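You operate a simulated robot arm through the tools that you are given. There is no shell and no other tool. Be economical: measure what you need, move in short steps, check, and stop when the job is done.

You are at the controls of a simulated robot arm. One attempt, no reset.

TASK
Put the 130 mm job card from the top of the goods table in the seat of the green shaker and the 150 mm job card on the top shelf of the high rack. Take the yellow sieve on the top of the small blue table and put it away on the top of the sieve bench. Shut the post drawer. Press the yellow button two times. Put the black ring in the pink tray. Take the steel plate from the top of the small wooden table and leave it on the bottom shelf of the high rack. Do these in any order.

Only the result counts: the job must be done as asked and must still hold three seconds after the hand-in. Knocking over, shifting, dropping, spilling or breaking anything else fails it.

THE ROBOT
A 6-joint arm with a two-finger gripper on a trunk, on a base that drives. Base frame: it is fixed to the floor where the robot stands at the start and does not move with it; the origin is under the middle of the robot, x ahead of it, y to its left, z up; the surface under the hand at the start is at about z = 800. Units: mm, degrees, N and s.
Its first joint turns from -166.0 to 166.0 degrees. Places, roughly: black ring (6x6x2 cm) [900, -2000, 800]; bottom shelf of the high rack [400, 2400, 400]; job card [500, 0, 750]; pink tray (36x25x5 cm) [700, -3000, 800]; post drawer [3500, -700, 700]; seat of the green shaker (21x19 cm) [-1260, -3780, 880]; steel plate (9x8x4 cm) [-1400, 2500, 800]; top of the sieve bench [-1400, -3700, 800]; top shelf of the high rack [400, 2400, 1500]; yellow button [3400, -800, 800]; yellow sieve (19x17x6 cm) [-1400, -400, 600]. Payload 1.71 kg.
The TCP is the grasp point between the finger pads, 20 mm short of the fingertips. In the tool frame z runs along the fingers and y along their closing line. The gripper opens to 96 mm. The gripper's body begins 113 mm behind the TCP.
Orientation is told as [roll, pitch, yaw] about the base's x, y, z axes, in that order, counted from this pose: with the fingers straight down and closing along the base's y, the tool's x points along the base's -x, its y along +y and its z along -z.

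THE INTERFACE
- The arm moves only by the tool drive_tool. Its argument "commands" is a list of rows, each an object (a shift or turn left out is 0, a gripper value left out holds the last) with "angular": the turn, a rotation vector about the tool's x, y, z in degrees, a list of three; "linear": the shift along the tool's x, y, z in mm, a list of three; "jaw": the closure, from 0 (fully open) to 1 (shut). In form: [{"angular": [ax, ay, az], "linear": [dx, dy, dz], "jaw": jaw}, ...]. A call has 1 to 12 rows; each row shifts and turns the commanded pose from where the row before left it, along the tool's axes as they then stand. Rows are played at 5 a second. More than 50 mm and 8.6 degrees between two rows, or a gripper value outside its range, and nothing of the call is played. Where a pose cannot be reached the arm comes as near as it can. A force on the tool above 40 N (or 10 N above the force at the start of the call, whichever is more), or a blocked arm, ends the call early, and 0.2 s more pass. Each finger travels about 45 mm/s and halts on what it meets, pressing with about 33 N; the grip force reading is that of the motor and also rises with nothing between the fingers. The clock runs only during rows and for 0.2 s after the last one: add rows that do not move to give the fingers time. The reply holds the time, the measured pose of the TCP, the force on the tool along the base axes, the opening and the grip force, in the units named above and with some noise, with the torque about the TCP (base axes, N m) and any sound that the robot's microphone picked up.
- Cameras (640 x 400 px; columns grow to the right, rows downward): "scene" is now at [57.3, 201.7, 1506.2]; the picture's right is [-0.15, -0.99, 0.00], its down [-0.78, 0.12, -0.61] and it looks along [0.60, -0.09, -0.79] (base axes); focal length 265 px, centre (320, 200). "wrist" rides on the gripper at [66, 14, -145] in the tool frame; the picture's right is [-0.21, 0.98, 0.00], its down [-0.88, -0.18, -0.45] and it looks along [-0.44, -0.09, 0.90] (tool axes); focal length 275 px, centre (320, 200). There is no depth. A picture from a camera that has moved, and an enlarged one, comes with that camera's place and axes in the base frame and with its lens. The place of the scene camera against the robot may be out by one fixed shift of up to 18 mm in any direction.
- camera(camera): a new picture of that camera. No time passes.
- slide_trunk(by): slides the trunk up (or, below 0, down) by that many mm; the arm and the scene camera ride with it, the base frame stays. It gives what a move gives, with no picture.
- drive_base(legs): drives the robot by 1 to 6 legs, each [ahead, turn to the left] in mm and degrees, along the robot's own axes; the way and the turn of a leg run together, so that a leg with both is an arc; at most 1500 mm and 180 degrees a leg. The arm and the cameras ride along, it lands a little off, and it stops where it bumps. It gives what a move gives.
- pan_tilt(pan, tilt): turns the head with the scene camera to pan (to the left, within 143 degrees either way) and tilt (down, from -29 to 69), counted from straight ahead of the robot. It gives what a move gives.
- inspect(camera, box): a new picture of the part [left, top, right, bottom] of that camera's present view, enlarged. No time passes.
- close_job(): hands the job in; it is judged then, once.

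Work in short steps. Places have to be worked out from the pictures, the camera data and where the tool is seen: move nearer, look again, correct. Check each grasp and each placing, and mend what went wrong. You have 186 turns and 156 pictures in all, those below and enlarged ones among them. Open the gripper and draw the arm clear of the work before you hand the job in, unless the task says otherwise; then end with one line.

The tools are called after "Emit:" by a JSON object that holds its "api" and its "payload". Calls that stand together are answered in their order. drive_tool: Moves the arm, as the interface text tells. Its arguments: {"type":"object","properties":{"commands":{"type":"array"}},"required":["commands"]} The other tools are called the same way: slide_trunk (by) slides the trunk up or down; drive_base (legs) drives the base; pan_tilt (pan, tilt) turns the head that bears the scene camera; camera (camera) takes a picture; inspect (camera, box) takes an enlarged picture of a part of a camera's view; close_job () hands the job in.

At the start:

```text
clock: 0.0
ee_pos: [612.8, -113.9, 1065.7]
orientation: [-0.1, 0.2, 0.1]
wrist_force: [0.7, 0.1, -0.8]
moment: [0.0, 0.05, 0.0]
finger_gap: 95.9
gripper_force: 0.0
trunk travel left (down, up): [-125.0, 265.0]
robot x, y, heading: [4.0, 1.6, -0.0]
head pan, tilt: [-8.7, 51.7]
```

scene: 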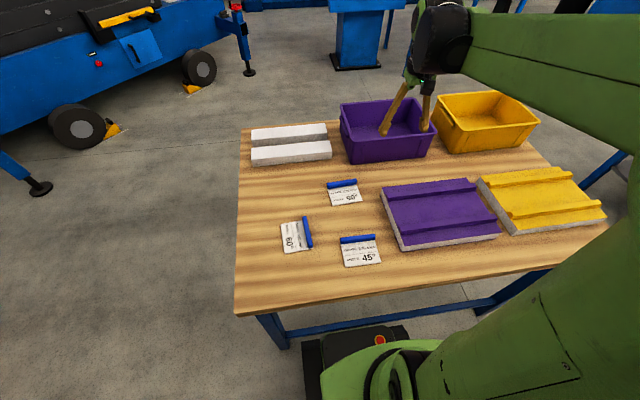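
wrist: 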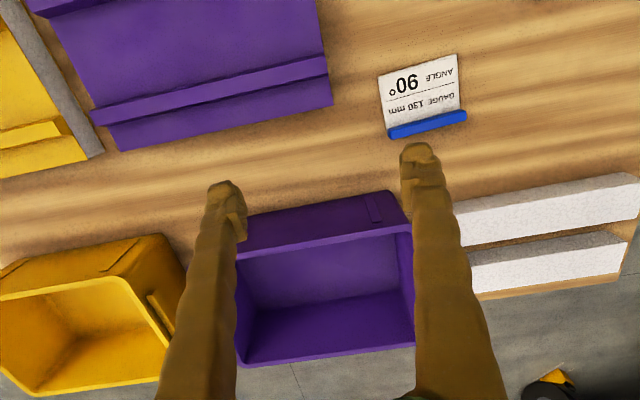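

The card below the hand reads "GAUGE 130 mm, ANGLE 90". I enlarge the three cards to read the other two.

Emit:
{"api": "inspect", "payload": {"camera": "scene", "box": [265, 170, 395, 275]}}

Emit:
{"api": "inspect", "payload": {"camera": "wrist", "box": [360, 40, 500, 150]}}

```text
3.81 times, centred on (330, 222) of scene
camera zoom: at [57.3, 201.7, 1506.2], right [-0.15, -0.99, 0.0], down [-0.78, 0.12, -0.61], along [0.6, -0.09, -0.79], focal length 1008 px, centre (282, 114)
```

zoom: 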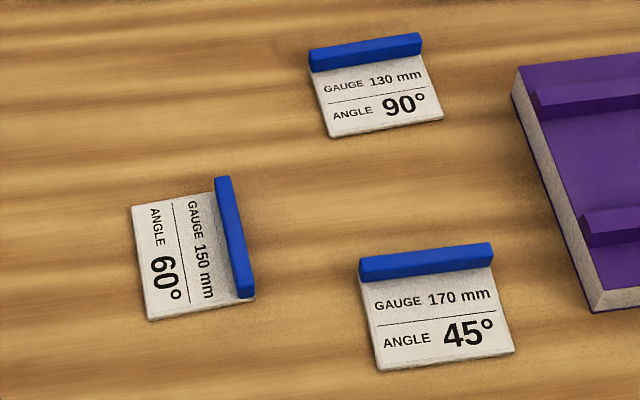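

```text
3.64 times, centred on (430, 95) of wrist
camera zoom: at [547.1, -99.5, 1210.5], right [0.21, 0.98, 0.0], down [0.88, -0.18, 0.44], along [0.43, -0.09, -0.9], focal length 1001 px, centre (-80, 582)
```

zoom: 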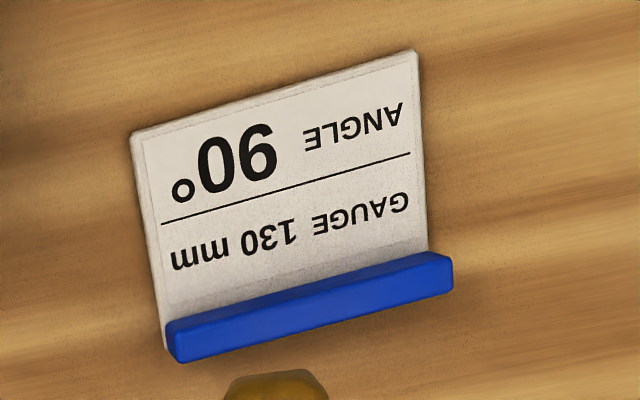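

The bar of the 150 card lies along x at about (467, 178), and the 130 card's bar along y at about (651, 33), with tops near z 815. I first take the 150 card and move above it.

Emit:
{"api": "drive_tool", "payload": {"commands": [{"linear": [18.2, 36.5, 20.7]}, {"linear": [18.2, 36.5, 20.7]}, {"linear": [18.2, 36.5, 20.7]}, {"linear": [18.2, 36.5, 20.7]}, {"linear": [18.2, 36.5, 20.7]}, {"linear": [18.2, 36.5, 20.7]}, {"linear": [18.2, 36.5, 20.7]}, {"linear": [18.2, 36.5, 20.7]}]}}

Emit:
{"api": "camera", "payload": {"camera": "wrist"}}

Emit:
{"api": "camera", "payload": {"camera": "scene"}}

```text
clock: 1.8
ee_pos: [455.2, 180.7, 905.6]
orientation: [0.0, -0.8, -0.1]
wrist_force: [0.0, 0.0, 1.3]
moment: [0.04, 0.01, 0.03]
finger_gap: 96.1
gripper_force: 0.1
trunk travel left (down, up): [-125.0, 265.0]
robot x, y, heading: [-1.4, -2.0, 0.0]
head pan, tilt: [-8.7, 51.7]
```

```text
151 pictures are left
camera wrist: at [386.5, 194.3, 1049.7], right [0.21, 0.98, 0.0], down [0.87, -0.18, 0.46], along [0.45, -0.09, -0.89], focal length 275 px, centre (320, 200)
```

wrist: 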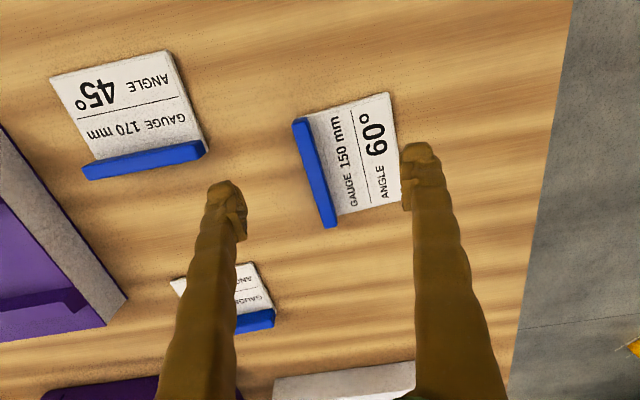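

```text
150 pictures are left
camera scene: at [57.1, 201.2, 1506.2], right [-0.15, -0.99, 0.0], down [-0.78, 0.12, -0.61], along [0.6, -0.09, -0.79], focal length 265 px, centre (320, 200)
```

scene: 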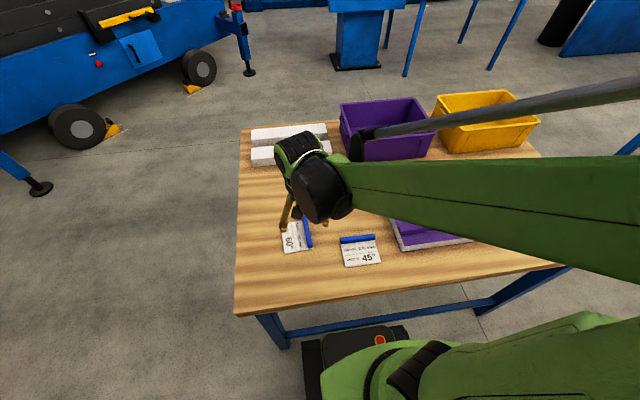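

The wrist view puts the bar's middle at about (479, 172), slightly yawed. I go above it with the jaws half closed and come down to z≈845.

Emit:
{"api": "drive_tool", "payload": {"commands": [{"linear": [-12, -4, 0], "jaw": 0.5}, {"linear": [-12, -4, 0]}, {"linear": [0, 0, 20]}, {"linear": [0, 0, 20]}, {"linear": [0, 0, 20]}]}}

Emit:
{"api": "camera", "payload": {"camera": "wrist"}}

```text
clock: 3.0
ee_pos: [479.2, 172.7, 845.3]
orientation: [-0.2, -0.8, 0.1]
wrist_force: [0.2, -0.2, -0.1]
moment: [0.02, -0.07, -0.02]
finger_gap: 48.2
gripper_force: 0.1
trunk travel left (down, up): [-125.0, 265.0]
robot x, y, heading: [1.4, -2.8, 0.1]
head pan, tilt: [-8.7, 51.7]
```

```text
149 pictures are left
camera wrist: at [410.0, 186.8, 989.8], right [0.21, 0.98, 0.0], down [0.87, -0.18, 0.46], along [0.45, -0.09, -0.89], focal length 275 px, centre (320, 200)
```

wrist: 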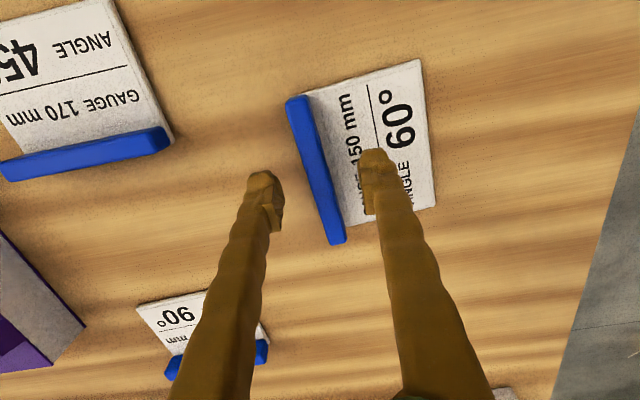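

The bar sits centred between the fingertips. I come down in small steps to z≈826 and check the force.

Emit:
{"api": "drive_tool", "payload": {"commands": [{"linear": [3, -1, 5]}, {"linear": [0, 0, 5]}, {"linear": [0, 0, 5]}, {"linear": [0, 0, 4]}, {}]}}

Emit:
{"api": "camera", "payload": {"camera": "wrist"}}

```text
clock: 4.2
ee_pos: [477.2, 171.3, 827.6]
orientation: [0.0, -0.7, 0.0]
wrist_force: [-0.3, 0.5, 1.2]
moment: [0.02, 0.01, 0.02]
finger_gap: 47.8
gripper_force: 0.0
trunk travel left (down, up): [-125.0, 265.0]
robot x, y, heading: [-0.5, 1.3, 0.0]
head pan, tilt: [-8.7, 51.7]
```

```text
148 pictures are left
camera wrist: at [407.9, 183.8, 970.9], right [0.21, 0.98, 0.0], down [0.87, -0.18, 0.46], along [0.45, -0.09, -0.89], focal length 275 px, centre (320, 200)
```

wrist: 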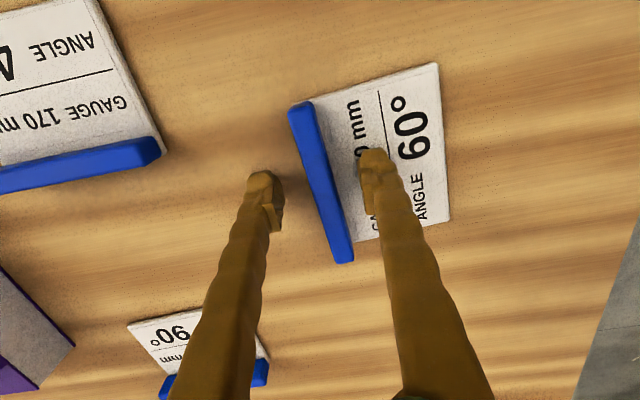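

No contact yet. I turn 3° to match the bar and keep going down in 2 mm steps, watching the force.

Emit:
{"api": "drive_tool", "payload": {"commands": [{"angular": [0, 0, -3], "linear": [0, 0, 2]}, {"linear": [0, 0, 2]}, {"linear": [0, 0, 2]}, {}]}}

Emit:
{"api": "inspect", "payload": {"camera": "wrist", "box": [220, 80, 460, 280]}}

```text
clock: 4.9
ee_pos: [460.8, 169.2, 831.2]
orientation: [0.0, -1.9, 3.1]
wrist_force: [0.0, -0.4, -0.3]
moment: [0.05, -0.07, 0.0]
finger_gap: 48.3
gripper_force: 0.0
trunk travel left (down, up): [-125.0, 265.0]
robot x, y, heading: [4.4, 0.2, -0.1]
head pan, tilt: [-8.7, 51.7]
stopped in row 3: the force on the tool passed its limit at 47 N (the readings are from after the stop); the commanded pose is now the measured one
```

```text
2.00 times, centred on (340, 180) of wrist
camera zoom: at [388.7, 179.5, 974.7], right [0.15, 0.99, 0.01], down [0.87, -0.14, 0.47], along [0.47, -0.07, -0.88], focal length 551 px, centre (280, 240)
```

zoom: 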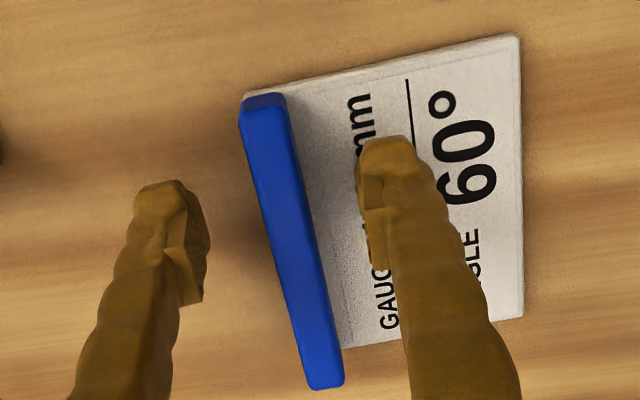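

The fingertips touched the card near TCP z 822, so the surface is about 802. I correct the tilt, move back over the bar's middle, settle at z≈826 and close.

Emit:
{"api": "drive_tool", "payload": {"commands": [{"angular": [0, 1.9, 0], "linear": [-7, 0, 0]}, {"linear": [-7, 0, 2]}, {"linear": [0, 0, 3]}, {"jaw": 1}, {}, {}, {}, {}]}}

Emit:
{"api": "inspect", "payload": {"camera": "wrist", "box": [220, 80, 460, 280]}}

```text
clock: 6.7
ee_pos: [478.8, 168.7, 825.1]
orientation: [0.0, 0.2, 3.0]
wrist_force: [-0.1, -14.4, 35.2]
moment: [-0.15, 0.03, 0.03]
finger_gap: 12.4
gripper_force: 32.6
trunk travel left (down, up): [-125.0, 265.0]
robot x, y, heading: [0.5, -1.6, 0.1]
head pan, tilt: [-8.7, 51.7]
```

```text
2.00 times, centred on (340, 180) of wrist
camera zoom: at [411.3, 179.5, 971.1], right [0.15, 0.99, 0.0], down [0.89, -0.14, 0.44], along [0.44, -0.07, -0.9], focal length 551 px, centre (280, 240)
```

zoom: 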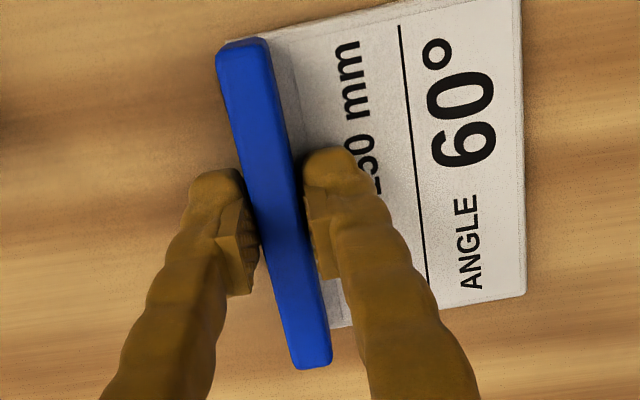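

The bar is held at a 12.4 mm gap. I lift straight up to about z 1125.

Emit:
{"api": "drive_tool", "payload": {"commands": [{"linear": [0, 0, -10]}, {"linear": [0, 0, -20]}, {"linear": [0, 0, -45]}, {"linear": [0, 0, -45]}, {"linear": [0, 0, -45]}, {"linear": [0, 0, -45]}, {"linear": [0, 0, -45]}, {"linear": [0, 0, -45]}]}}

Emit:
{"api": "camera", "payload": {"camera": "wrist"}}

Emit:
{"api": "pan_tilt", "payload": {"pan": 90, "tilt": 15}}

Emit:
{"api": "camera", "payload": {"camera": "scene"}}

```text
clock: 8.5
ee_pos: [480.0, 167.9, 1124.0]
orientation: [-0.1, 0.1, 3.0]
wrist_force: [0.1, 0.0, -1.1]
moment: [-0.03, 0.04, 0.01]
finger_gap: 12.6
gripper_force: 32.9
trunk travel left (down, up): [-125.0, 265.0]
robot x, y, heading: [-1.3, 1.6, -0.2]
head pan, tilt: [-8.7, 51.7]
```

```text
145 pictures are left
camera wrist: at [413.4, 179.1, 1270.7], right [0.15, 0.99, 0.0], down [0.89, -0.14, 0.44], along [0.44, -0.07, -0.9], focal length 275 px, centre (320, 200)
```

wrist: 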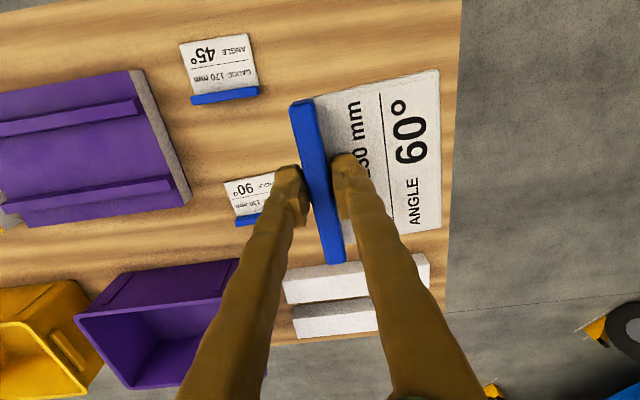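

```text
clock: 10.2
ee_pos: [479.8, 169.0, 1124.1]
orientation: [0.0, 0.2, 3.0]
wrist_force: [0.5, 0.2, -0.6]
moment: [0.0, 0.03, 0.02]
finger_gap: 12.9
gripper_force: 33.2
trunk travel left (down, up): [-125.0, 265.0]
robot x, y, heading: [1.1, 0.8, 0.1]
head pan, tilt: [90.0, 15.0]
```

```text
144 pictures are left
camera scene: at [-16.4, 306.5, 1563.2], right [1.0, 0.0, -0.02], down [-0.02, -0.26, -0.97], along [0.0, 0.97, -0.26], focal length 265 px, centre (320, 200)
```

scene: 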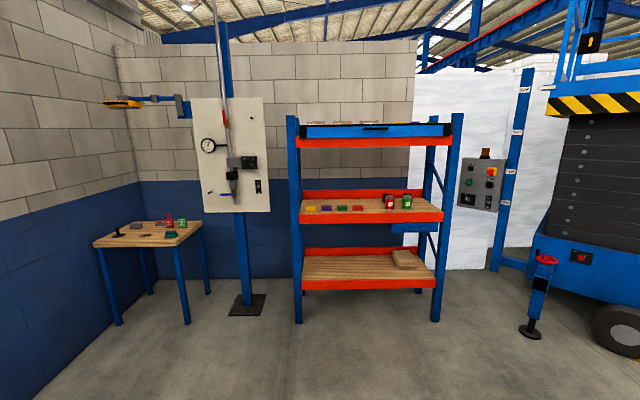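

The card is firmly held. I enlarge the rack and its surroundings.

Emit:
{"api": "inspect", "payload": {"camera": "scene", "box": [270, 90, 480, 330]}}

Emit:
{"api": "inspect", "payload": {"camera": "scene", "box": [80, 80, 280, 330]}}

```text
1.67 times, centred on (375, 210) of scene
camera zoom: at [-16.4, 306.5, 1563.2], right [1.0, 0.0, -0.02], down [-0.02, -0.26, -0.97], along [0.0, 0.97, -0.26], focal length 441 px, centre (228, 183)
```

zoom: 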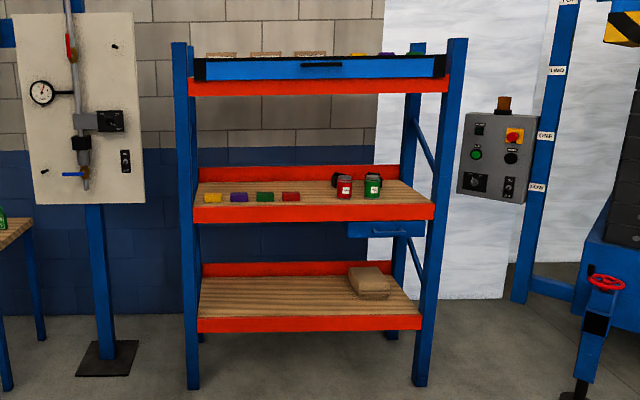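

```text
1.60 times, centred on (180, 205) of scene
camera zoom: at [-16.4, 306.5, 1563.2], right [1.0, 0.0, -0.02], down [-0.02, -0.26, -0.97], along [0.0, 0.97, -0.26], focal length 424 px, centre (544, 192)
```

zoom: 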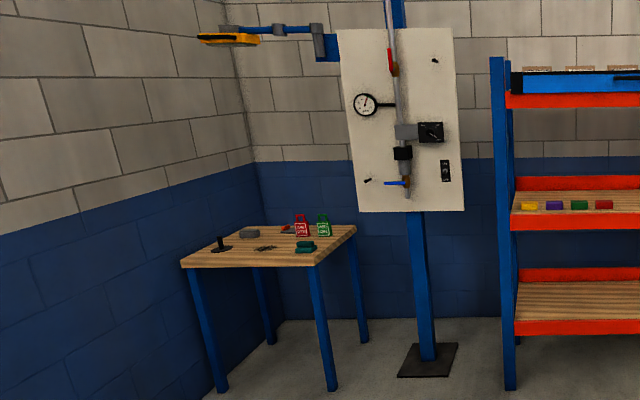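

I back away from the goods table, turn left and drive towards the rack, raising the trunk so that I can see the top shelf.

Emit:
{"api": "drive_base", "payload": {"legs": [[-250, 0], [0, 90], [700, 0], [0, -50], [800, 0], [0, 50]]}}

Emit:
{"api": "slide_trunk", "payload": {"by": 265}}

Emit:
{"api": "pan_tilt", "payload": {"pan": 0, "tilt": 30}}

Emit:
{"api": "camera", "payload": {"camera": "scene"}}

```text
clock: 35.1
ee_pos: [208.6, 1686.8, 1124.8]
orientation: [0.0, 0.2, 91.7]
wrist_force: [1.3, 0.7, -1.1]
moment: [-0.02, -0.05, -0.06]
finger_gap: 12.5
gripper_force: 33.3
trunk travel left (down, up): [-125.0, 265.0]
robot x, y, heading: [368.7, 1204.5, 88.7]
head pan, tilt: [90.0, 15.0]
```

```text
clock: 37.9
ee_pos: [208.9, 1671.9, 1395.3]
orientation: [-0.1, -0.6, 91.8]
wrist_force: [-0.2, 0.4, 0.1]
moment: [-0.03, -0.04, -0.01]
finger_gap: 12.5
gripper_force: 32.5
trunk travel left (down, up): [-390.0, 0.0]
robot x, y, heading: [368.0, 1200.0, 88.8]
head pan, tilt: [90.0, 15.0]
```

```text
clock: 39.5
ee_pos: [208.8, 1672.1, 1395.2]
orientation: [0.0, -0.6, 91.8]
wrist_force: [-0.6, 0.2, -0.5]
moment: [0.01, -0.01, 0.02]
finger_gap: 12.4
gripper_force: 32.9
trunk travel left (down, up): [-390.0, 0.0]
robot x, y, heading: [366.1, 1205.7, 88.8]
head pan, tilt: [0.0, 30.0]
```

```text
141 pictures are left
camera scene: at [147.9, 1300.2, 1802.6], right [1.0, -0.02, 0.0], down [-0.01, -0.51, -0.86], along [0.02, 0.86, -0.51], focal length 265 px, centre (320, 200)
```

scene: 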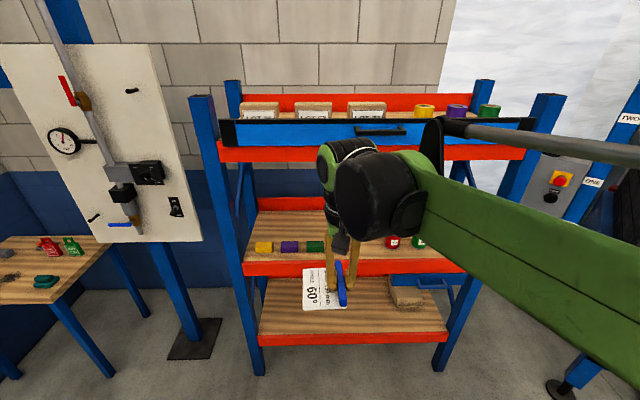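

The front of the top shelf carries a blue board with a handle. I enlarge it to understand what it is.

Emit:
{"api": "inspect", "payload": {"camera": "scene", "box": [200, 70, 560, 170]}}

```text
1.78 times, centred on (380, 120) of scene
camera zoom: at [147.9, 1300.2, 1802.6], right [1.0, -0.02, 0.0], down [-0.01, -0.51, -0.86], along [0.02, 0.86, -0.51], focal length 470 px, centre (213, 342)
```

zoom: 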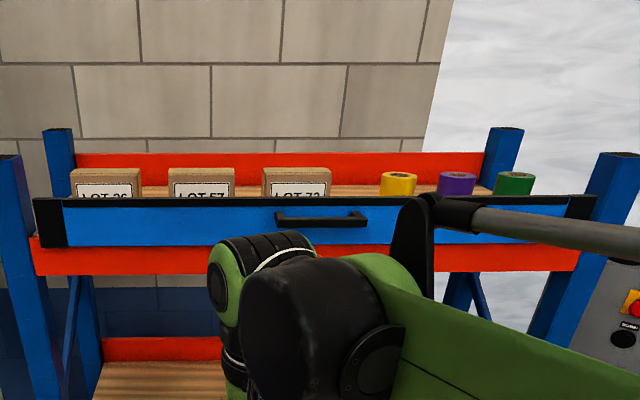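

It is a shutter-like board in front of the shelf; the shelf is open above. I raise the hand well above it and look.

Emit:
{"api": "drive_tool", "payload": {"commands": [{"linear": [0, 0, -45]}, {"linear": [0, 0, -45]}, {"linear": [0, 0, -45]}, {"linear": [0, 0, -45]}, {"linear": [0, 0, -45]}, {"linear": [0, 0, -45]}, {"linear": [0, 0, -45]}]}}

Emit:
{"api": "camera", "payload": {"camera": "wrist"}}

Emit:
{"api": "camera", "payload": {"camera": "scene"}}

```text
clock: 41.1
ee_pos: [209.4, 1669.1, 1713.1]
orientation: [0.0, -0.7, 91.8]
wrist_force: [0.1, 0.4, -0.5]
moment: [0.02, -0.01, -0.01]
finger_gap: 12.5
gripper_force: 32.7
trunk travel left (down, up): [-390.0, 0.0]
robot x, y, heading: [369.4, 1200.0, 88.9]
head pan, tilt: [0.0, 30.0]
```

```text
139 pictures are left
camera wrist: at [196.2, 1601.1, 1857.7], right [-0.98, 0.18, 0.0], down [0.16, 0.88, 0.45], along [0.08, 0.45, -0.89], focal length 275 px, centre (320, 200)
```

wrist: 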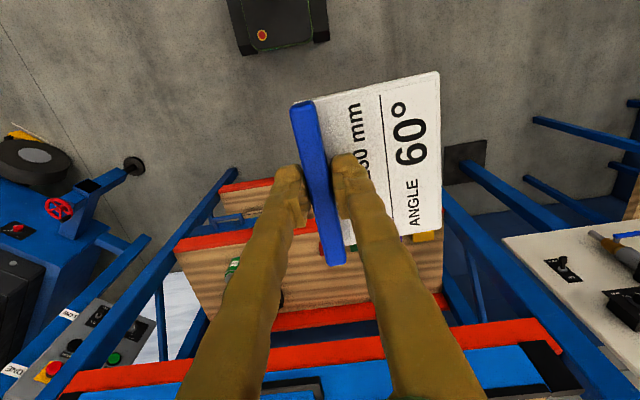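

```text
138 pictures are left
camera scene: at [147.8, 1300.6, 1802.5], right [1.0, -0.02, 0.0], down [-0.01, -0.51, -0.86], along [0.02, 0.86, -0.51], focal length 265 px, centre (320, 200)
```

scene: 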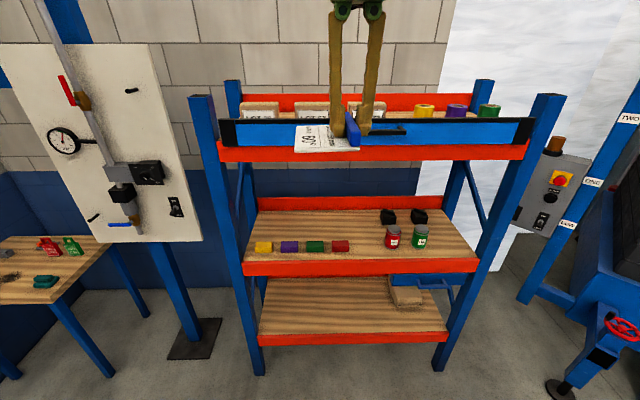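

I drive 300 mm closer, with the hand above the shelf height, and look again with the wrist camera.

Emit:
{"api": "drive_base", "payload": {"legs": [[300, 0]]}}

Emit:
{"api": "camera", "payload": {"camera": "wrist"}}

Emit:
{"api": "pan_tilt", "payload": {"pan": 0, "tilt": 35}}

Emit:
{"api": "camera", "payload": {"camera": "scene"}}

```text
clock: 43.7
ee_pos: [211.8, 1974.0, 1712.3]
orientation: [-0.1, -0.6, 92.1]
wrist_force: [-0.5, -0.1, -0.2]
moment: [-0.02, -0.01, -0.01]
finger_gap: 12.6
gripper_force: 33.2
trunk travel left (down, up): [-390.0, 0.0]
robot x, y, heading: [372.0, 1507.5, 89.0]
head pan, tilt: [0.0, 30.0]
```

```text
137 pictures are left
camera wrist: at [199.9, 1905.4, 1857.2], right [-0.99, 0.17, 0.0], down [0.15, 0.88, 0.45], along [0.08, 0.45, -0.89], focal length 275 px, centre (320, 200)
```

wrist: 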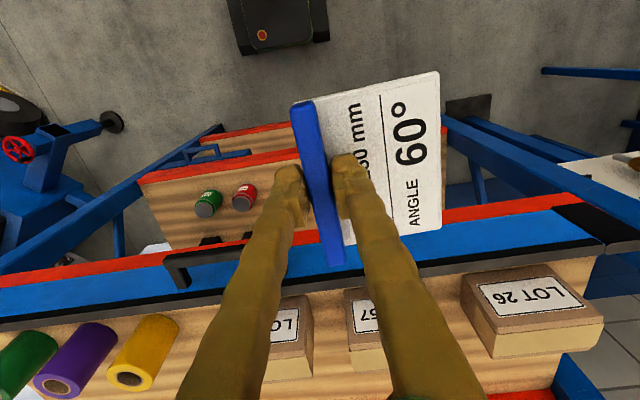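

```text
clock: 44.4
ee_pos: [211.7, 1951.5, 1718.0]
orientation: [0.0, -1.3, 92.2]
wrist_force: [-0.1, -0.7, -0.8]
moment: [0.05, -0.04, 0.04]
finger_gap: 12.6
gripper_force: 32.9
trunk travel left (down, up): [-390.0, 0.0]
robot x, y, heading: [371.5, 1507.8, 89.2]
head pan, tilt: [0.0, 35.0]
```

```text
136 pictures are left
camera scene: at [152.3, 1577.8, 1795.8], right [1.0, -0.02, 0.0], down [-0.01, -0.57, -0.82], along [0.01, 0.82, -0.57], focal length 265 px, centre (320, 200)
```

scene: 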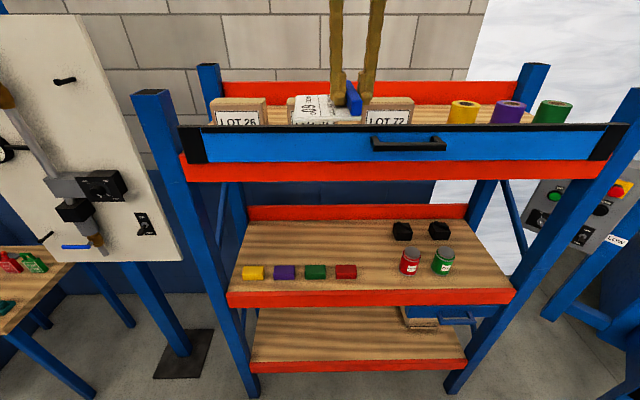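

Boxes and rolls stand behind the board. I reach 200 mm further over the shelf to find a free spot.

Emit:
{"api": "drive_tool", "payload": {"commands": [{"angular": [0, 1.3, 0]}, {"linear": [-40, 0, 0]}, {"linear": [-40, 0, 0]}, {"linear": [-40, 0, 0]}, {"linear": [-40, 0, 0]}, {"linear": [-40, 0, 0]}]}}

Emit:
{"api": "camera", "payload": {"camera": "wrist"}}

```text
clock: 45.8
ee_pos: [203.3, 2157.4, 1717.1]
orientation: [-0.1, 0.2, 92.0]
wrist_force: [0.2, 1.1, -0.4]
moment: [-0.09, -0.03, -0.01]
finger_gap: 12.4
gripper_force: 33.0
trunk travel left (down, up): [-390.0, 0.0]
robot x, y, heading: [372.2, 1508.2, 89.2]
head pan, tilt: [0.0, 35.0]
```

```text
135 pictures are left
camera wrist: at [191.5, 2090.5, 1862.9], right [-0.99, 0.17, 0.0], down [0.15, 0.88, 0.44], along [0.08, 0.44, -0.9], focal length 275 px, centre (320, 200)
```

wrist: 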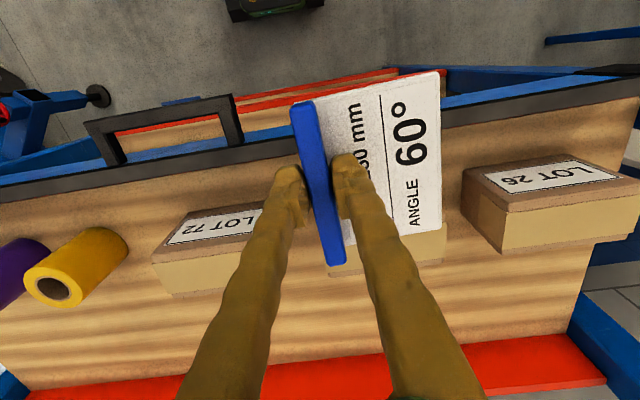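

There is a free strip behind the boxes near the back board. I drive 200 mm closer and look down on it.

Emit:
{"api": "drive_base", "payload": {"legs": [[200, 0]]}}

Emit:
{"api": "camera", "payload": {"camera": "wrist"}}

Emit:
{"api": "camera", "payload": {"camera": "scene"}}

```text
clock: 47.8
ee_pos: [210.0, 2354.3, 1719.2]
orientation: [0.0, 0.1, 91.9]
wrist_force: [0.3, 0.3, -0.1]
moment: [-0.06, 0.0, 0.01]
finger_gap: 12.5
gripper_force: 32.8
trunk travel left (down, up): [-390.0, 0.0]
robot x, y, heading: [380.9, 1712.6, 88.8]
head pan, tilt: [0.0, 35.0]
```

```text
134 pictures are left
camera wrist: at [197.7, 2288.8, 1864.1], right [-0.98, 0.17, 0.0], down [0.15, 0.88, 0.44], along [0.08, 0.44, -0.9], focal length 275 px, centre (320, 200)
```

wrist: 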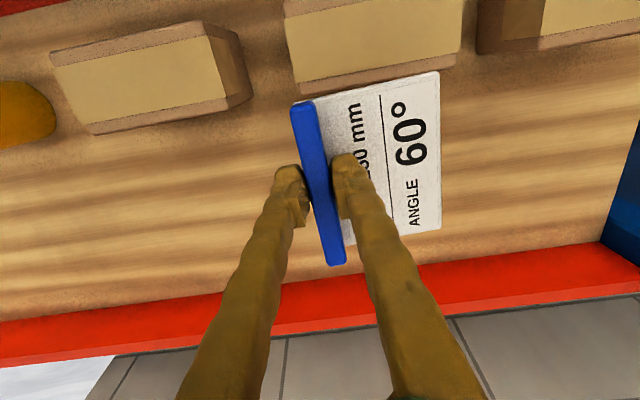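

```text
133 pictures are left
camera scene: at [157.1, 1807.3, 1794.6], right [1.0, -0.02, 0.0], down [-0.01, -0.59, -0.81], along [0.02, 0.81, -0.59], focal length 265 px, centre (320, 200)
```

scene: 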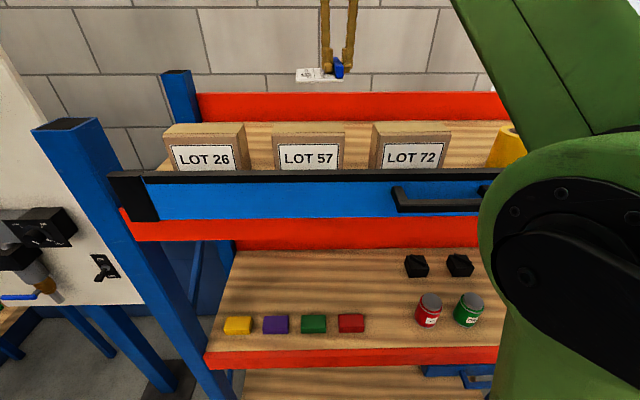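

The free strip runs from about y 2312 to 2600. I reach 100 mm forward and come down to z≈1570.

Emit:
{"api": "drive_tool", "payload": {"commands": [{"linear": [-50, 0, 0]}, {"linear": [-50, 0, 0]}, {"linear": [0, 0, 40]}, {"linear": [0, 0, 40]}, {"linear": [0, 0, 40]}, {"linear": [0, 0, 30]}, {}]}}

Emit:
{"api": "camera", "payload": {"camera": "wrist"}}

Emit:
{"api": "camera", "payload": {"camera": "scene"}}

```text
clock: 49.5
ee_pos: [207.2, 2385.7, 1588.4]
orientation: [-0.1, -2.3, 91.9]
wrist_force: [0.3, -0.5, 0.8]
moment: [0.12, 0.04, 0.02]
finger_gap: 12.4
gripper_force: 33.2
out of reach, approached as far as the arm can: row 2
trunk travel left (down, up): [-390.0, 0.0]
robot x, y, heading: [381.0, 1712.1, 88.9]
head pan, tilt: [0.0, 35.0]
stopped in row 7: the arm was blocked; the commanded pose is now the measured one
```

```text
132 pictures are left
camera wrist: at [194.6, 2313.8, 1731.2], right [-0.98, 0.17, 0.01], down [0.16, 0.86, 0.48], along [0.08, 0.47, -0.88], focal length 275 px, centre (320, 200)
```

wrist: 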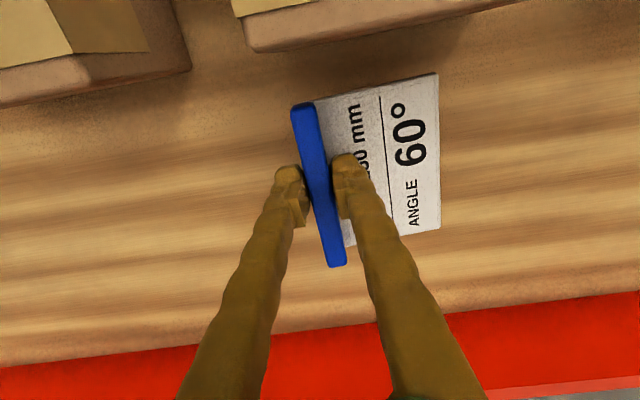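

```text
131 pictures are left
camera scene: at [157.3, 1763.0, 1796.6], right [1.0, -0.02, 0.0], down [-0.01, -0.57, -0.82], along [0.02, 0.82, -0.57], focal length 265 px, centre (320, 200)
```

scene: 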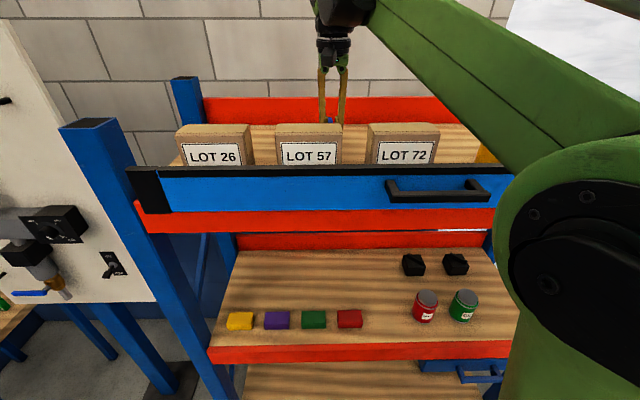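

The arm was blocked at z 1588, maybe an elbow touching the board. I turn the head to the right to see the arm against the rack.

Emit:
{"api": "drive_tool", "payload": {"commands": [{"linear": [0, 0, -30]}, {"linear": [0, 0, -30]}]}}

Emit:
{"api": "pan_tilt", "payload": {"pan": -40, "tilt": 45}}

Emit:
{"api": "camera", "payload": {"camera": "scene"}}

```text
clock: 50.1
ee_pos: [208.1, 2423.5, 1632.0]
orientation: [-0.1, -0.9, 91.7]
wrist_force: [0.2, -1.7, -0.2]
moment: [0.23, -0.03, -0.03]
finger_gap: 12.5
gripper_force: 32.9
trunk travel left (down, up): [-390.0, 0.0]
robot x, y, heading: [376.2, 1710.1, 88.7]
head pan, tilt: [0.0, 35.0]
```

```text
clock: 51.2
ee_pos: [205.8, 2377.2, 1650.6]
orientation: [-0.2, -2.5, 92.0]
wrist_force: [-0.8, -4.1, 0.5]
moment: [0.4, -0.04, 0.03]
finger_gap: 12.7
gripper_force: 33.3
trunk travel left (down, up): [-390.0, 0.0]
robot x, y, heading: [378.8, 1709.5, 89.1]
head pan, tilt: [-40.0, 45.0]
```

```text
130 pictures are left
camera scene: at [207.3, 1712.8, 1781.6], right [0.75, -0.66, -0.01], down [-0.46, -0.52, -0.72], along [0.47, 0.55, -0.69], focal length 265 px, centre (320, 200)
```

scene: 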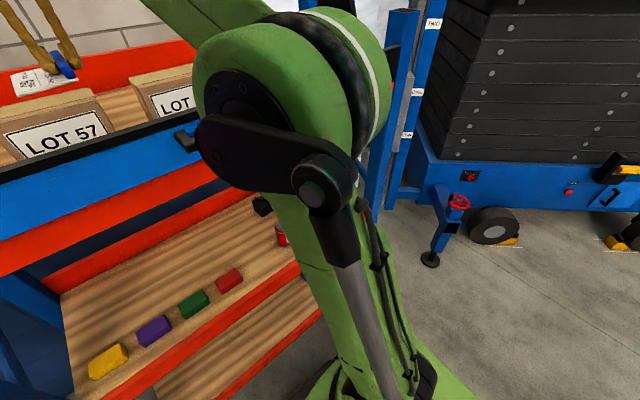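

The elbow sits right at the board's handle, so the robot gets pushed back. I lift the hand, back out and shift to x≈160, clear of the handle.

Emit:
{"api": "drive_tool", "payload": {"commands": [{"linear": [10, 0, -30]}, {"linear": [10, 0, -30]}, {"linear": [20, 0, -20]}]}}

Emit:
{"api": "drive_base", "payload": {"legs": [[-420, 0], [0, 45], [310, 0], [0, -45]]}}

Emit:
{"api": "pan_tilt", "payload": {"pan": 0, "tilt": 35}}

Emit:
{"api": "camera", "payload": {"camera": "scene"}}

```text
clock: 52.2
ee_pos: [208.1, 2392.3, 1705.9]
orientation: [-0.1, -0.4, 91.7]
wrist_force: [-0.5, -1.2, -1.8]
moment: [0.07, 0.0, -0.02]
finger_gap: 12.7
gripper_force: 33.4
trunk travel left (down, up): [-390.0, 0.0]
robot x, y, heading: [373.9, 1710.1, 89.3]
head pan, tilt: [-40.0, 45.0]
stopped in row 3: the arm was blocked; the commanded pose is now the measured one
```

```text
clock: 64.1
ee_pos: [-19.7, 2169.8, 1716.2]
orientation: [-0.1, -1.3, 92.0]
wrist_force: [-2.3, -3.8, 1.0]
moment: [0.46, -0.22, 0.02]
finger_gap: 12.8
gripper_force: 32.9
trunk travel left (down, up): [-390.0, 0.0]
robot x, y, heading: [127.2, 1520.1, 88.6]
head pan, tilt: [-40.0, 45.0]
```

```text
clock: 65.1
ee_pos: [-20.3, 2151.5, 1722.1]
orientation: [-0.2, -1.8, 91.9]
wrist_force: [-0.5, 1.0, -1.5]
moment: [-0.18, -0.03, 0.02]
finger_gap: 12.6
gripper_force: 32.8
trunk travel left (down, up): [-390.0, 0.0]
robot x, y, heading: [127.9, 1516.1, 88.5]
head pan, tilt: [0.0, 35.0]
```

```text
129 pictures are left
camera scene: at [-91.2, 1560.4, 1796.5], right [1.0, -0.02, 0.0], down [-0.01, -0.56, -0.83], along [0.02, 0.83, -0.56], focal length 265 px, centre (320, 200)
```

scene: 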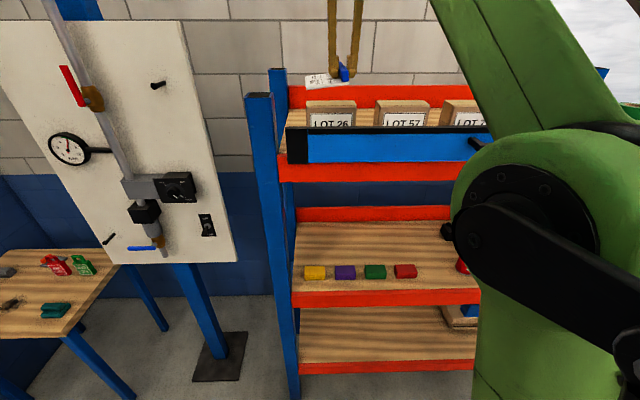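

I'm now clear of the handle. I turn the tool by 90° so the card will lie with its bar towards the front, and check.

Emit:
{"api": "drive_tool", "payload": {"commands": [{"angular": [0, 0, 8.2]}, {"angular": [0, 0, 8.2]}, {"angular": [0, 0, 8.2]}, {"angular": [0, 0, 8.2]}, {"angular": [0, 0, 8.2]}, {"angular": [0, 0, 8.2]}, {"angular": [0, 0, 8.2]}, {"angular": [0, 0, 8.2]}, {"angular": [0, 0, 8.2]}, {"angular": [0, 0, 8.2]}, {"angular": [0, 0, 8.2]}, {}]}}

```text
clock: 67.9
ee_pos: [-19.9, 2105.0, 1740.2]
orientation: [3.2, -0.2, 1.8]
wrist_force: [0.6, -3.4, 0.4]
moment: [0.46, 0.07, -0.01]
finger_gap: 12.7
gripper_force: 32.8
trunk travel left (down, up): [-390.0, 0.0]
robot x, y, heading: [132.5, 1515.8, 88.7]
head pan, tilt: [0.0, 35.0]
stopped in row 12: the arm was blocked; the commanded pose is now the measured one
```

The readings show the robot leaning back. I wait one step and look, to see whether this grows or settles.

Emit:
{"api": "drive_tool", "payload": {"commands": [{}, {}, {}, {}, {}]}}

Emit:
{"api": "camera", "payload": {"camera": "scene"}}

Emit:
{"api": "camera", "payload": {"camera": "wrist"}}

```text
clock: 69.1
ee_pos: [-18.3, 2142.1, 1727.5]
orientation: [2.0, -0.2, 1.7]
wrist_force: [-0.4, -4.5, 0.4]
moment: [0.48, -0.04, 0.02]
finger_gap: 12.7
gripper_force: 32.9
trunk travel left (down, up): [-390.0, 0.0]
robot x, y, heading: [130.2, 1521.2, 88.6]
head pan, tilt: [0.0, 35.0]
```

```text
128 pictures are left
camera scene: at [-89.3, 1605.7, 1795.0], right [1.0, -0.02, 0.0], down [-0.01, -0.58, -0.81], along [0.02, 0.81, -0.58], focal length 265 px, centre (320, 200)
```

scene: 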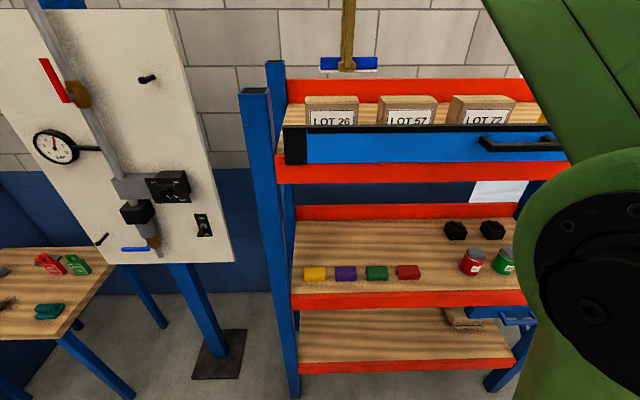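

```text
127 pictures are left
camera wrist: at [-85.9, 2147.8, 1873.7], right [0.18, 0.98, 0.04], down [0.88, -0.17, 0.44], along [0.44, -0.04, -0.9], focal length 275 px, centre (320, 200)
```

wrist: 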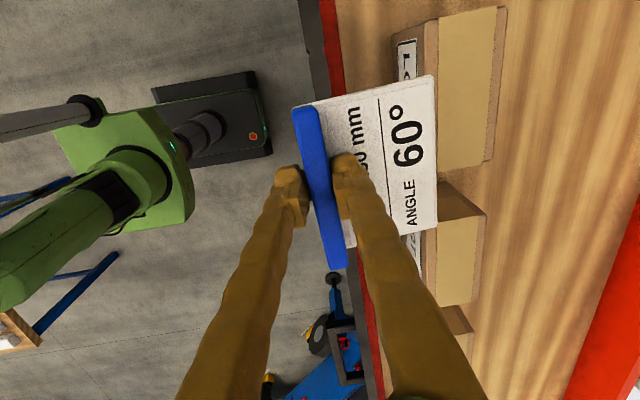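

It was rocking and is upright again; gentler moves are needed. I drive forward 195 mm in two legs and check.

Emit:
{"api": "drive_base", "payload": {"legs": [[100, 0], [95, 0]]}}

Emit:
{"api": "drive_tool", "payload": {"commands": [{}, {}, {}, {}, {}, {}, {}, {}]}}

Emit:
{"api": "camera", "payload": {"camera": "wrist"}}

Emit:
{"api": "camera", "payload": {"camera": "scene"}}

```text
clock: 71.3
ee_pos: [-15.2, 2328.8, 1730.1]
orientation: [2.5, -0.2, 1.8]
wrist_force: [-0.5, -1.3, -0.2]
moment: [0.17, 0.0, 0.02]
finger_gap: 12.9
gripper_force: 32.9
trunk travel left (down, up): [-390.0, 0.0]
robot x, y, heading: [132.3, 1711.2, 88.6]
head pan, tilt: [0.0, 35.0]
```

```text
clock: 73.2
ee_pos: [-14.1, 2308.4, 1736.6]
orientation: [3.0, -0.2, 1.9]
wrist_force: [0.2, -0.7, 0.1]
moment: [-0.06, 0.02, 0.02]
finger_gap: 12.8
gripper_force: 33.4
trunk travel left (down, up): [-390.0, 0.0]
robot x, y, heading: [134.0, 1709.6, 88.7]
head pan, tilt: [0.0, 35.0]
```

```text
126 pictures are left
camera wrist: at [-81.7, 2313.0, 1882.4], right [0.18, 0.98, 0.05], down [0.88, -0.18, 0.44], along [0.44, -0.03, -0.9], focal length 275 px, centre (320, 200)
```

wrist: 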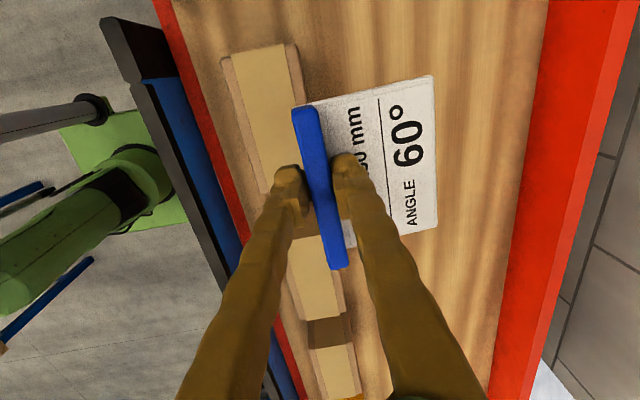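

```text
125 pictures are left
camera scene: at [-84.8, 1805.7, 1794.8], right [1.0, -0.02, 0.0], down [-0.01, -0.59, -0.81], along [0.02, 0.81, -0.59], focal length 265 px, centre (320, 200)
```

scene: 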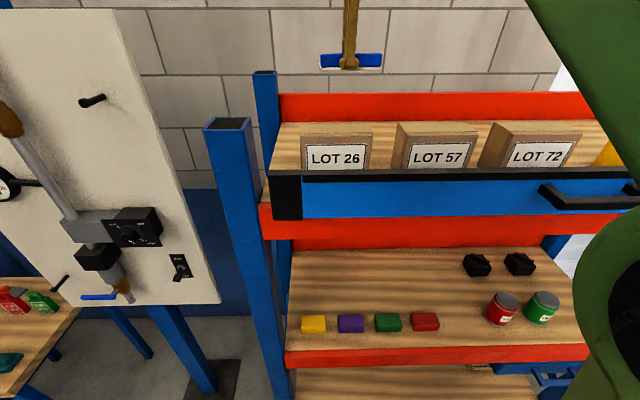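

Upright and steady. I level the tool, move 65 mm further back and descend slowly to z≈1610.

Emit:
{"api": "drive_tool", "payload": {"commands": [{"angular": [1.5, 0, 0]}, {"angular": [1.5, 0, 0], "linear": [0, 10, 0]}, {"linear": [0, 15, 0]}, {"linear": [0, 15, 5]}, {"linear": [0, 15, 10]}, {"linear": [0, 10, 15]}, {"linear": [0, 0, 20]}, {"linear": [0, 0, 20]}, {"linear": [0, 0, 20]}, {"linear": [0, 0, 20]}, {"linear": [0, 0, 15]}, {}]}}

Emit:
{"api": "camera", "payload": {"camera": "wrist"}}

Emit:
{"api": "camera", "payload": {"camera": "scene"}}

```text
clock: 75.8
ee_pos: [-15.3, 2374.9, 1611.7]
orientation: [-0.1, -0.2, 1.8]
wrist_force: [-0.4, 0.5, -0.6]
moment: [-0.02, -0.02, 0.04]
finger_gap: 12.6
gripper_force: 33.1
trunk travel left (down, up): [-390.0, 0.0]
robot x, y, heading: [133.4, 1712.1, 88.6]
head pan, tilt: [0.0, 35.0]
```

```text
124 pictures are left
camera wrist: at [-82.4, 2385.9, 1756.9], right [0.18, 0.98, 0.0], down [0.88, -0.16, 0.45], along [0.44, -0.08, -0.89], focal length 275 px, centre (320, 200)
```

wrist: 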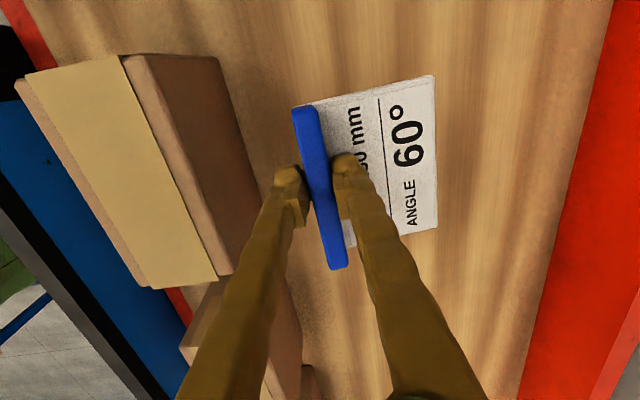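

```text
123 pictures are left
camera scene: at [-84.8, 1805.7, 1794.8], right [1.0, -0.02, 0.0], down [-0.01, -0.59, -0.81], along [0.02, 0.81, -0.59], focal length 265 px, centre (320, 200)
```

scene: 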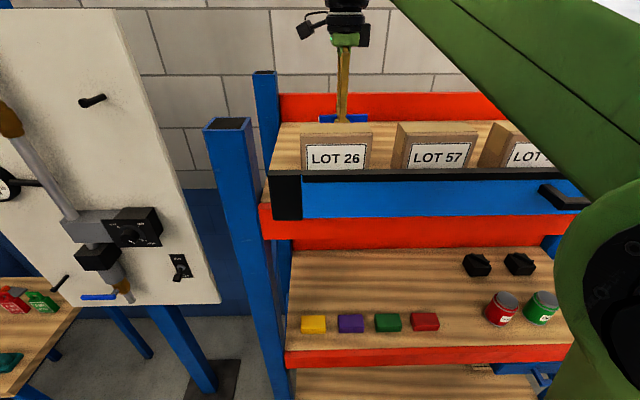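

Steady and clear of the boxes. I descend slowly towards the shelf.

Emit:
{"api": "drive_tool", "payload": {"commands": [{"linear": [0, 0, 15]}, {"linear": [0, 0, 15]}, {"linear": [0, 0, 15]}, {"linear": [0, 0, 12]}, {"linear": [0, 0, 8]}, {"linear": [0, 0, 5]}, {"linear": [0, 0, 4]}, {}, {}]}}

Emit:
{"api": "camera", "payload": {"camera": "wrist"}}

```text
clock: 77.2
ee_pos: [-17.0, 2341.7, 1556.3]
orientation: [1.3, -0.2, 1.9]
wrist_force: [1.2, -1.6, 0.4]
moment: [0.11, 0.03, 0.0]
finger_gap: 12.6
gripper_force: 33.5
trunk travel left (down, up): [-390.0, 0.0]
robot x, y, heading: [136.5, 1711.3, 88.5]
head pan, tilt: [0.0, 35.0]
stopped in row 7: the force on the tool passed its limit at 53 N (the readings are from after the stop); the commanded pose is now the measured one
```

```text
122 pictures are left
camera wrist: at [-83.3, 2350.7, 1701.7], right [0.18, 0.98, 0.02], down [0.88, -0.17, 0.44], along [0.44, -0.06, -0.9], focal length 275 px, centre (320, 200)
```

wrist: 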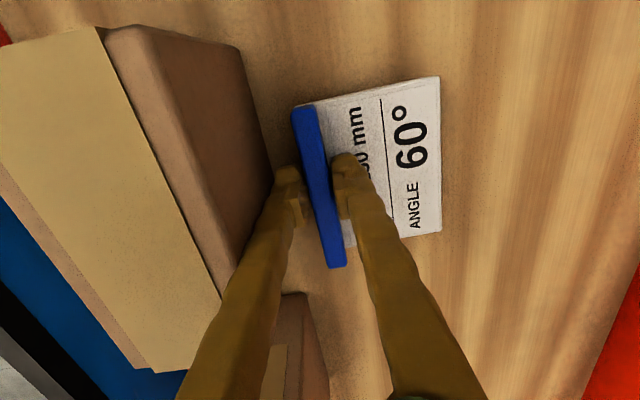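

The card touched the shelf near TCP z≈1541 and the robot rocked back. I let it settle.

Emit:
{"api": "drive_tool", "payload": {"commands": [{}, {}, {}, {}, {}, {}, {}, {}, {}, {}, {}, {}]}}

Emit:
{"api": "camera", "payload": {"camera": "scene"}}

```text
clock: 79.8
ee_pos: [-16.4, 2351.8, 1553.1]
orientation: [1.0, -0.3, 1.8]
wrist_force: [-0.5, 0.4, 0.1]
moment: [-0.05, 0.0, 0.0]
finger_gap: 12.5
gripper_force: 33.3
trunk travel left (down, up): [-390.0, 0.0]
robot x, y, heading: [133.7, 1713.2, 88.6]
head pan, tilt: [0.0, 35.0]
```

```text
121 pictures are left
camera scene: at [-84.8, 1805.7, 1794.8], right [1.0, -0.02, 0.0], down [-0.01, -0.59, -0.81], along [0.02, 0.81, -0.59], focal length 265 px, centre (320, 200)
```

scene: 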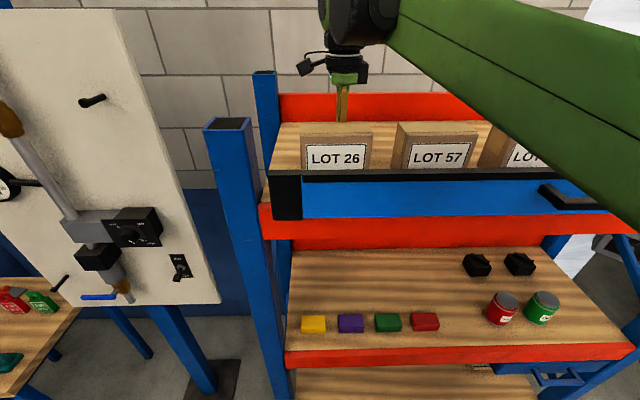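

Settled at y 2352, z 1553. I level it, shift 18 mm back, and lower with very small steps.

Emit:
{"api": "drive_tool", "payload": {"commands": [{"angular": [1, 0, 0], "linear": [0, 9, 0]}, {"linear": [0, 9, 0]}, {"linear": [0, 0, 4]}, {"linear": [0, 0, 3]}, {"linear": [0, 0, 2]}, {"linear": [0, 0, 1]}, {}, {}]}}

Emit:
{"api": "inspect", "payload": {"camera": "wrist", "box": [200, 40, 480, 300]}}

```text
clock: 81.3
ee_pos: [-17.1, 2336.0, 1556.7]
orientation: [1.1, -0.2, 1.8]
wrist_force: [1.3, 1.0, 0.6]
moment: [-0.01, 0.08, -0.01]
finger_gap: 12.4
gripper_force: 32.6
trunk travel left (down, up): [-390.0, 0.0]
robot x, y, heading: [133.4, 1711.7, 88.4]
head pan, tilt: [0.0, 35.0]
stopped in row 7: the force on the tool passed its limit at 42 N (the readings are from after the stop); the commanded pose is now the measured one
```

```text
1.54 times, centred on (340, 170) of wrist
camera zoom: at [-84.4, 2345.2, 1702.8], right [0.17, 0.98, 0.02], down [0.88, -0.17, 0.44], along [0.44, -0.06, -0.9], focal length 424 px, centre (289, 246)
```

zoom: 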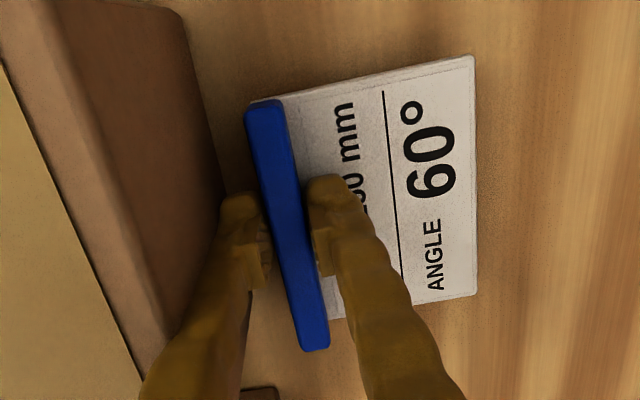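

Contact again near z 1543. After settling I shift back 35 mm and stop a few millimetres above, then release gently.

Emit:
{"api": "drive_tool", "payload": {"commands": [{}, {}, {}, {}, {}, {"angular": [1, 0, 0], "linear": [0, 8, 0]}, {"linear": [0, 8, 0]}, {"linear": [0, 8, 0]}, {}, {}, {}, {}]}}

```text
clock: 83.9
ee_pos: [-19.0, 2371.6, 1553.0]
orientation: [-0.1, -0.1, 1.8]
wrist_force: [-0.4, -0.3, -1.6]
moment: [-0.01, -0.04, -0.02]
finger_gap: 12.4
gripper_force: 33.2
trunk travel left (down, up): [-390.0, 0.0]
robot x, y, heading: [137.1, 1713.7, 88.6]
head pan, tilt: [0.0, 35.0]
```

Emit:
{"api": "drive_tool", "payload": {"commands": [{"linear": [0, 0, 3]}, {"linear": [0, 0, 2]}, {"linear": [0, 0, 1.5]}, {}, {"jaw": 0.8}, {}, {"jaw": 0.68}, {}, {}]}}

Emit:
{"api": "inspect", "payload": {"camera": "wrist", "box": [200, 40, 480, 300]}}

```text
clock: 85.9
ee_pos: [-16.7, 2372.0, 1546.4]
orientation: [-0.2, -0.2, 1.7]
wrist_force: [0.8, 0.8, 0.2]
moment: [0.03, -0.03, 0.0]
finger_gap: 30.9
gripper_force: 0.0
trunk travel left (down, up): [-390.0, 0.0]
robot x, y, heading: [133.4, 1711.7, 88.9]
head pan, tilt: [0.0, 35.0]
```

```text
1.54 times, centred on (340, 170) of wrist
camera zoom: at [-86.0, 2383.0, 1691.8], right [0.18, 0.98, 0.0], down [0.88, -0.16, 0.45], along [0.44, -0.08, -0.89], focal length 424 px, centre (289, 246)
```

zoom: 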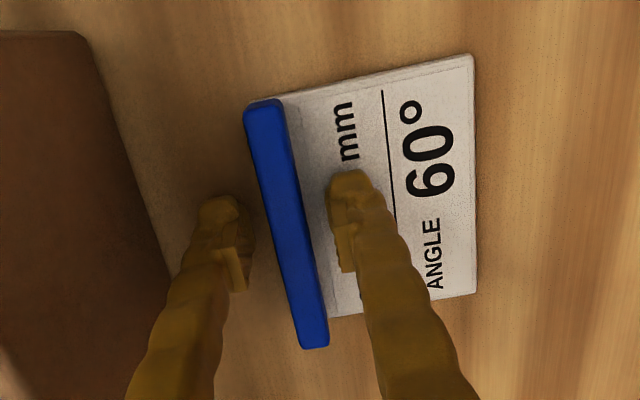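

The card lies flat on the shelf, free of the fingers. I raise the hand slowly to z≈1730.

Emit:
{"api": "drive_tool", "payload": {"commands": [{"linear": [0, 0, -8]}, {"linear": [0, 0, -12]}, {"linear": [0, 0, -18]}, {"linear": [0, 0, -22]}, {"linear": [0, 0, -25]}, {"linear": [0, 0, -25]}, {"linear": [0, 0, -25]}, {"linear": [0, 0, -20]}, {"linear": [0, 0, -15]}, {"linear": [0, 0, -10]}, {}]}}

Emit:
{"api": "camera", "payload": {"camera": "wrist"}}

```text
clock: 88.3
ee_pos: [-18.1, 2372.4, 1726.0]
orientation: [-0.2, -0.2, 1.8]
wrist_force: [-0.7, -0.5, -0.2]
moment: [0.0, 0.04, 0.02]
finger_gap: 30.7
gripper_force: 0.0
trunk travel left (down, up): [-390.0, 0.0]
robot x, y, heading: [134.8, 1710.5, 88.7]
head pan, tilt: [0.0, 35.0]
```

```text
118 pictures are left
camera wrist: at [-86.2, 2383.9, 1871.1], right [0.18, 0.98, 0.0], down [0.88, -0.16, 0.45], along [0.44, -0.08, -0.89], focal length 275 px, centre (320, 200)
```

wrist: 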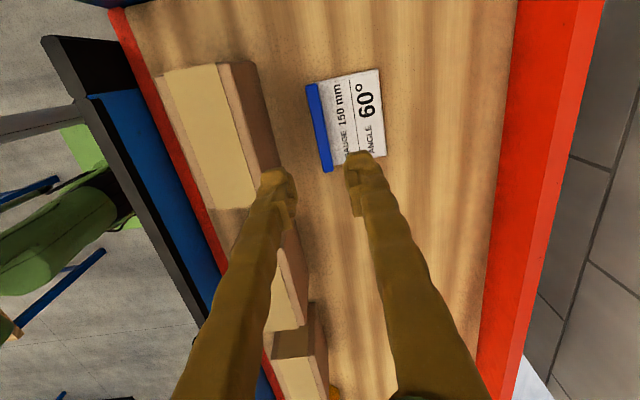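

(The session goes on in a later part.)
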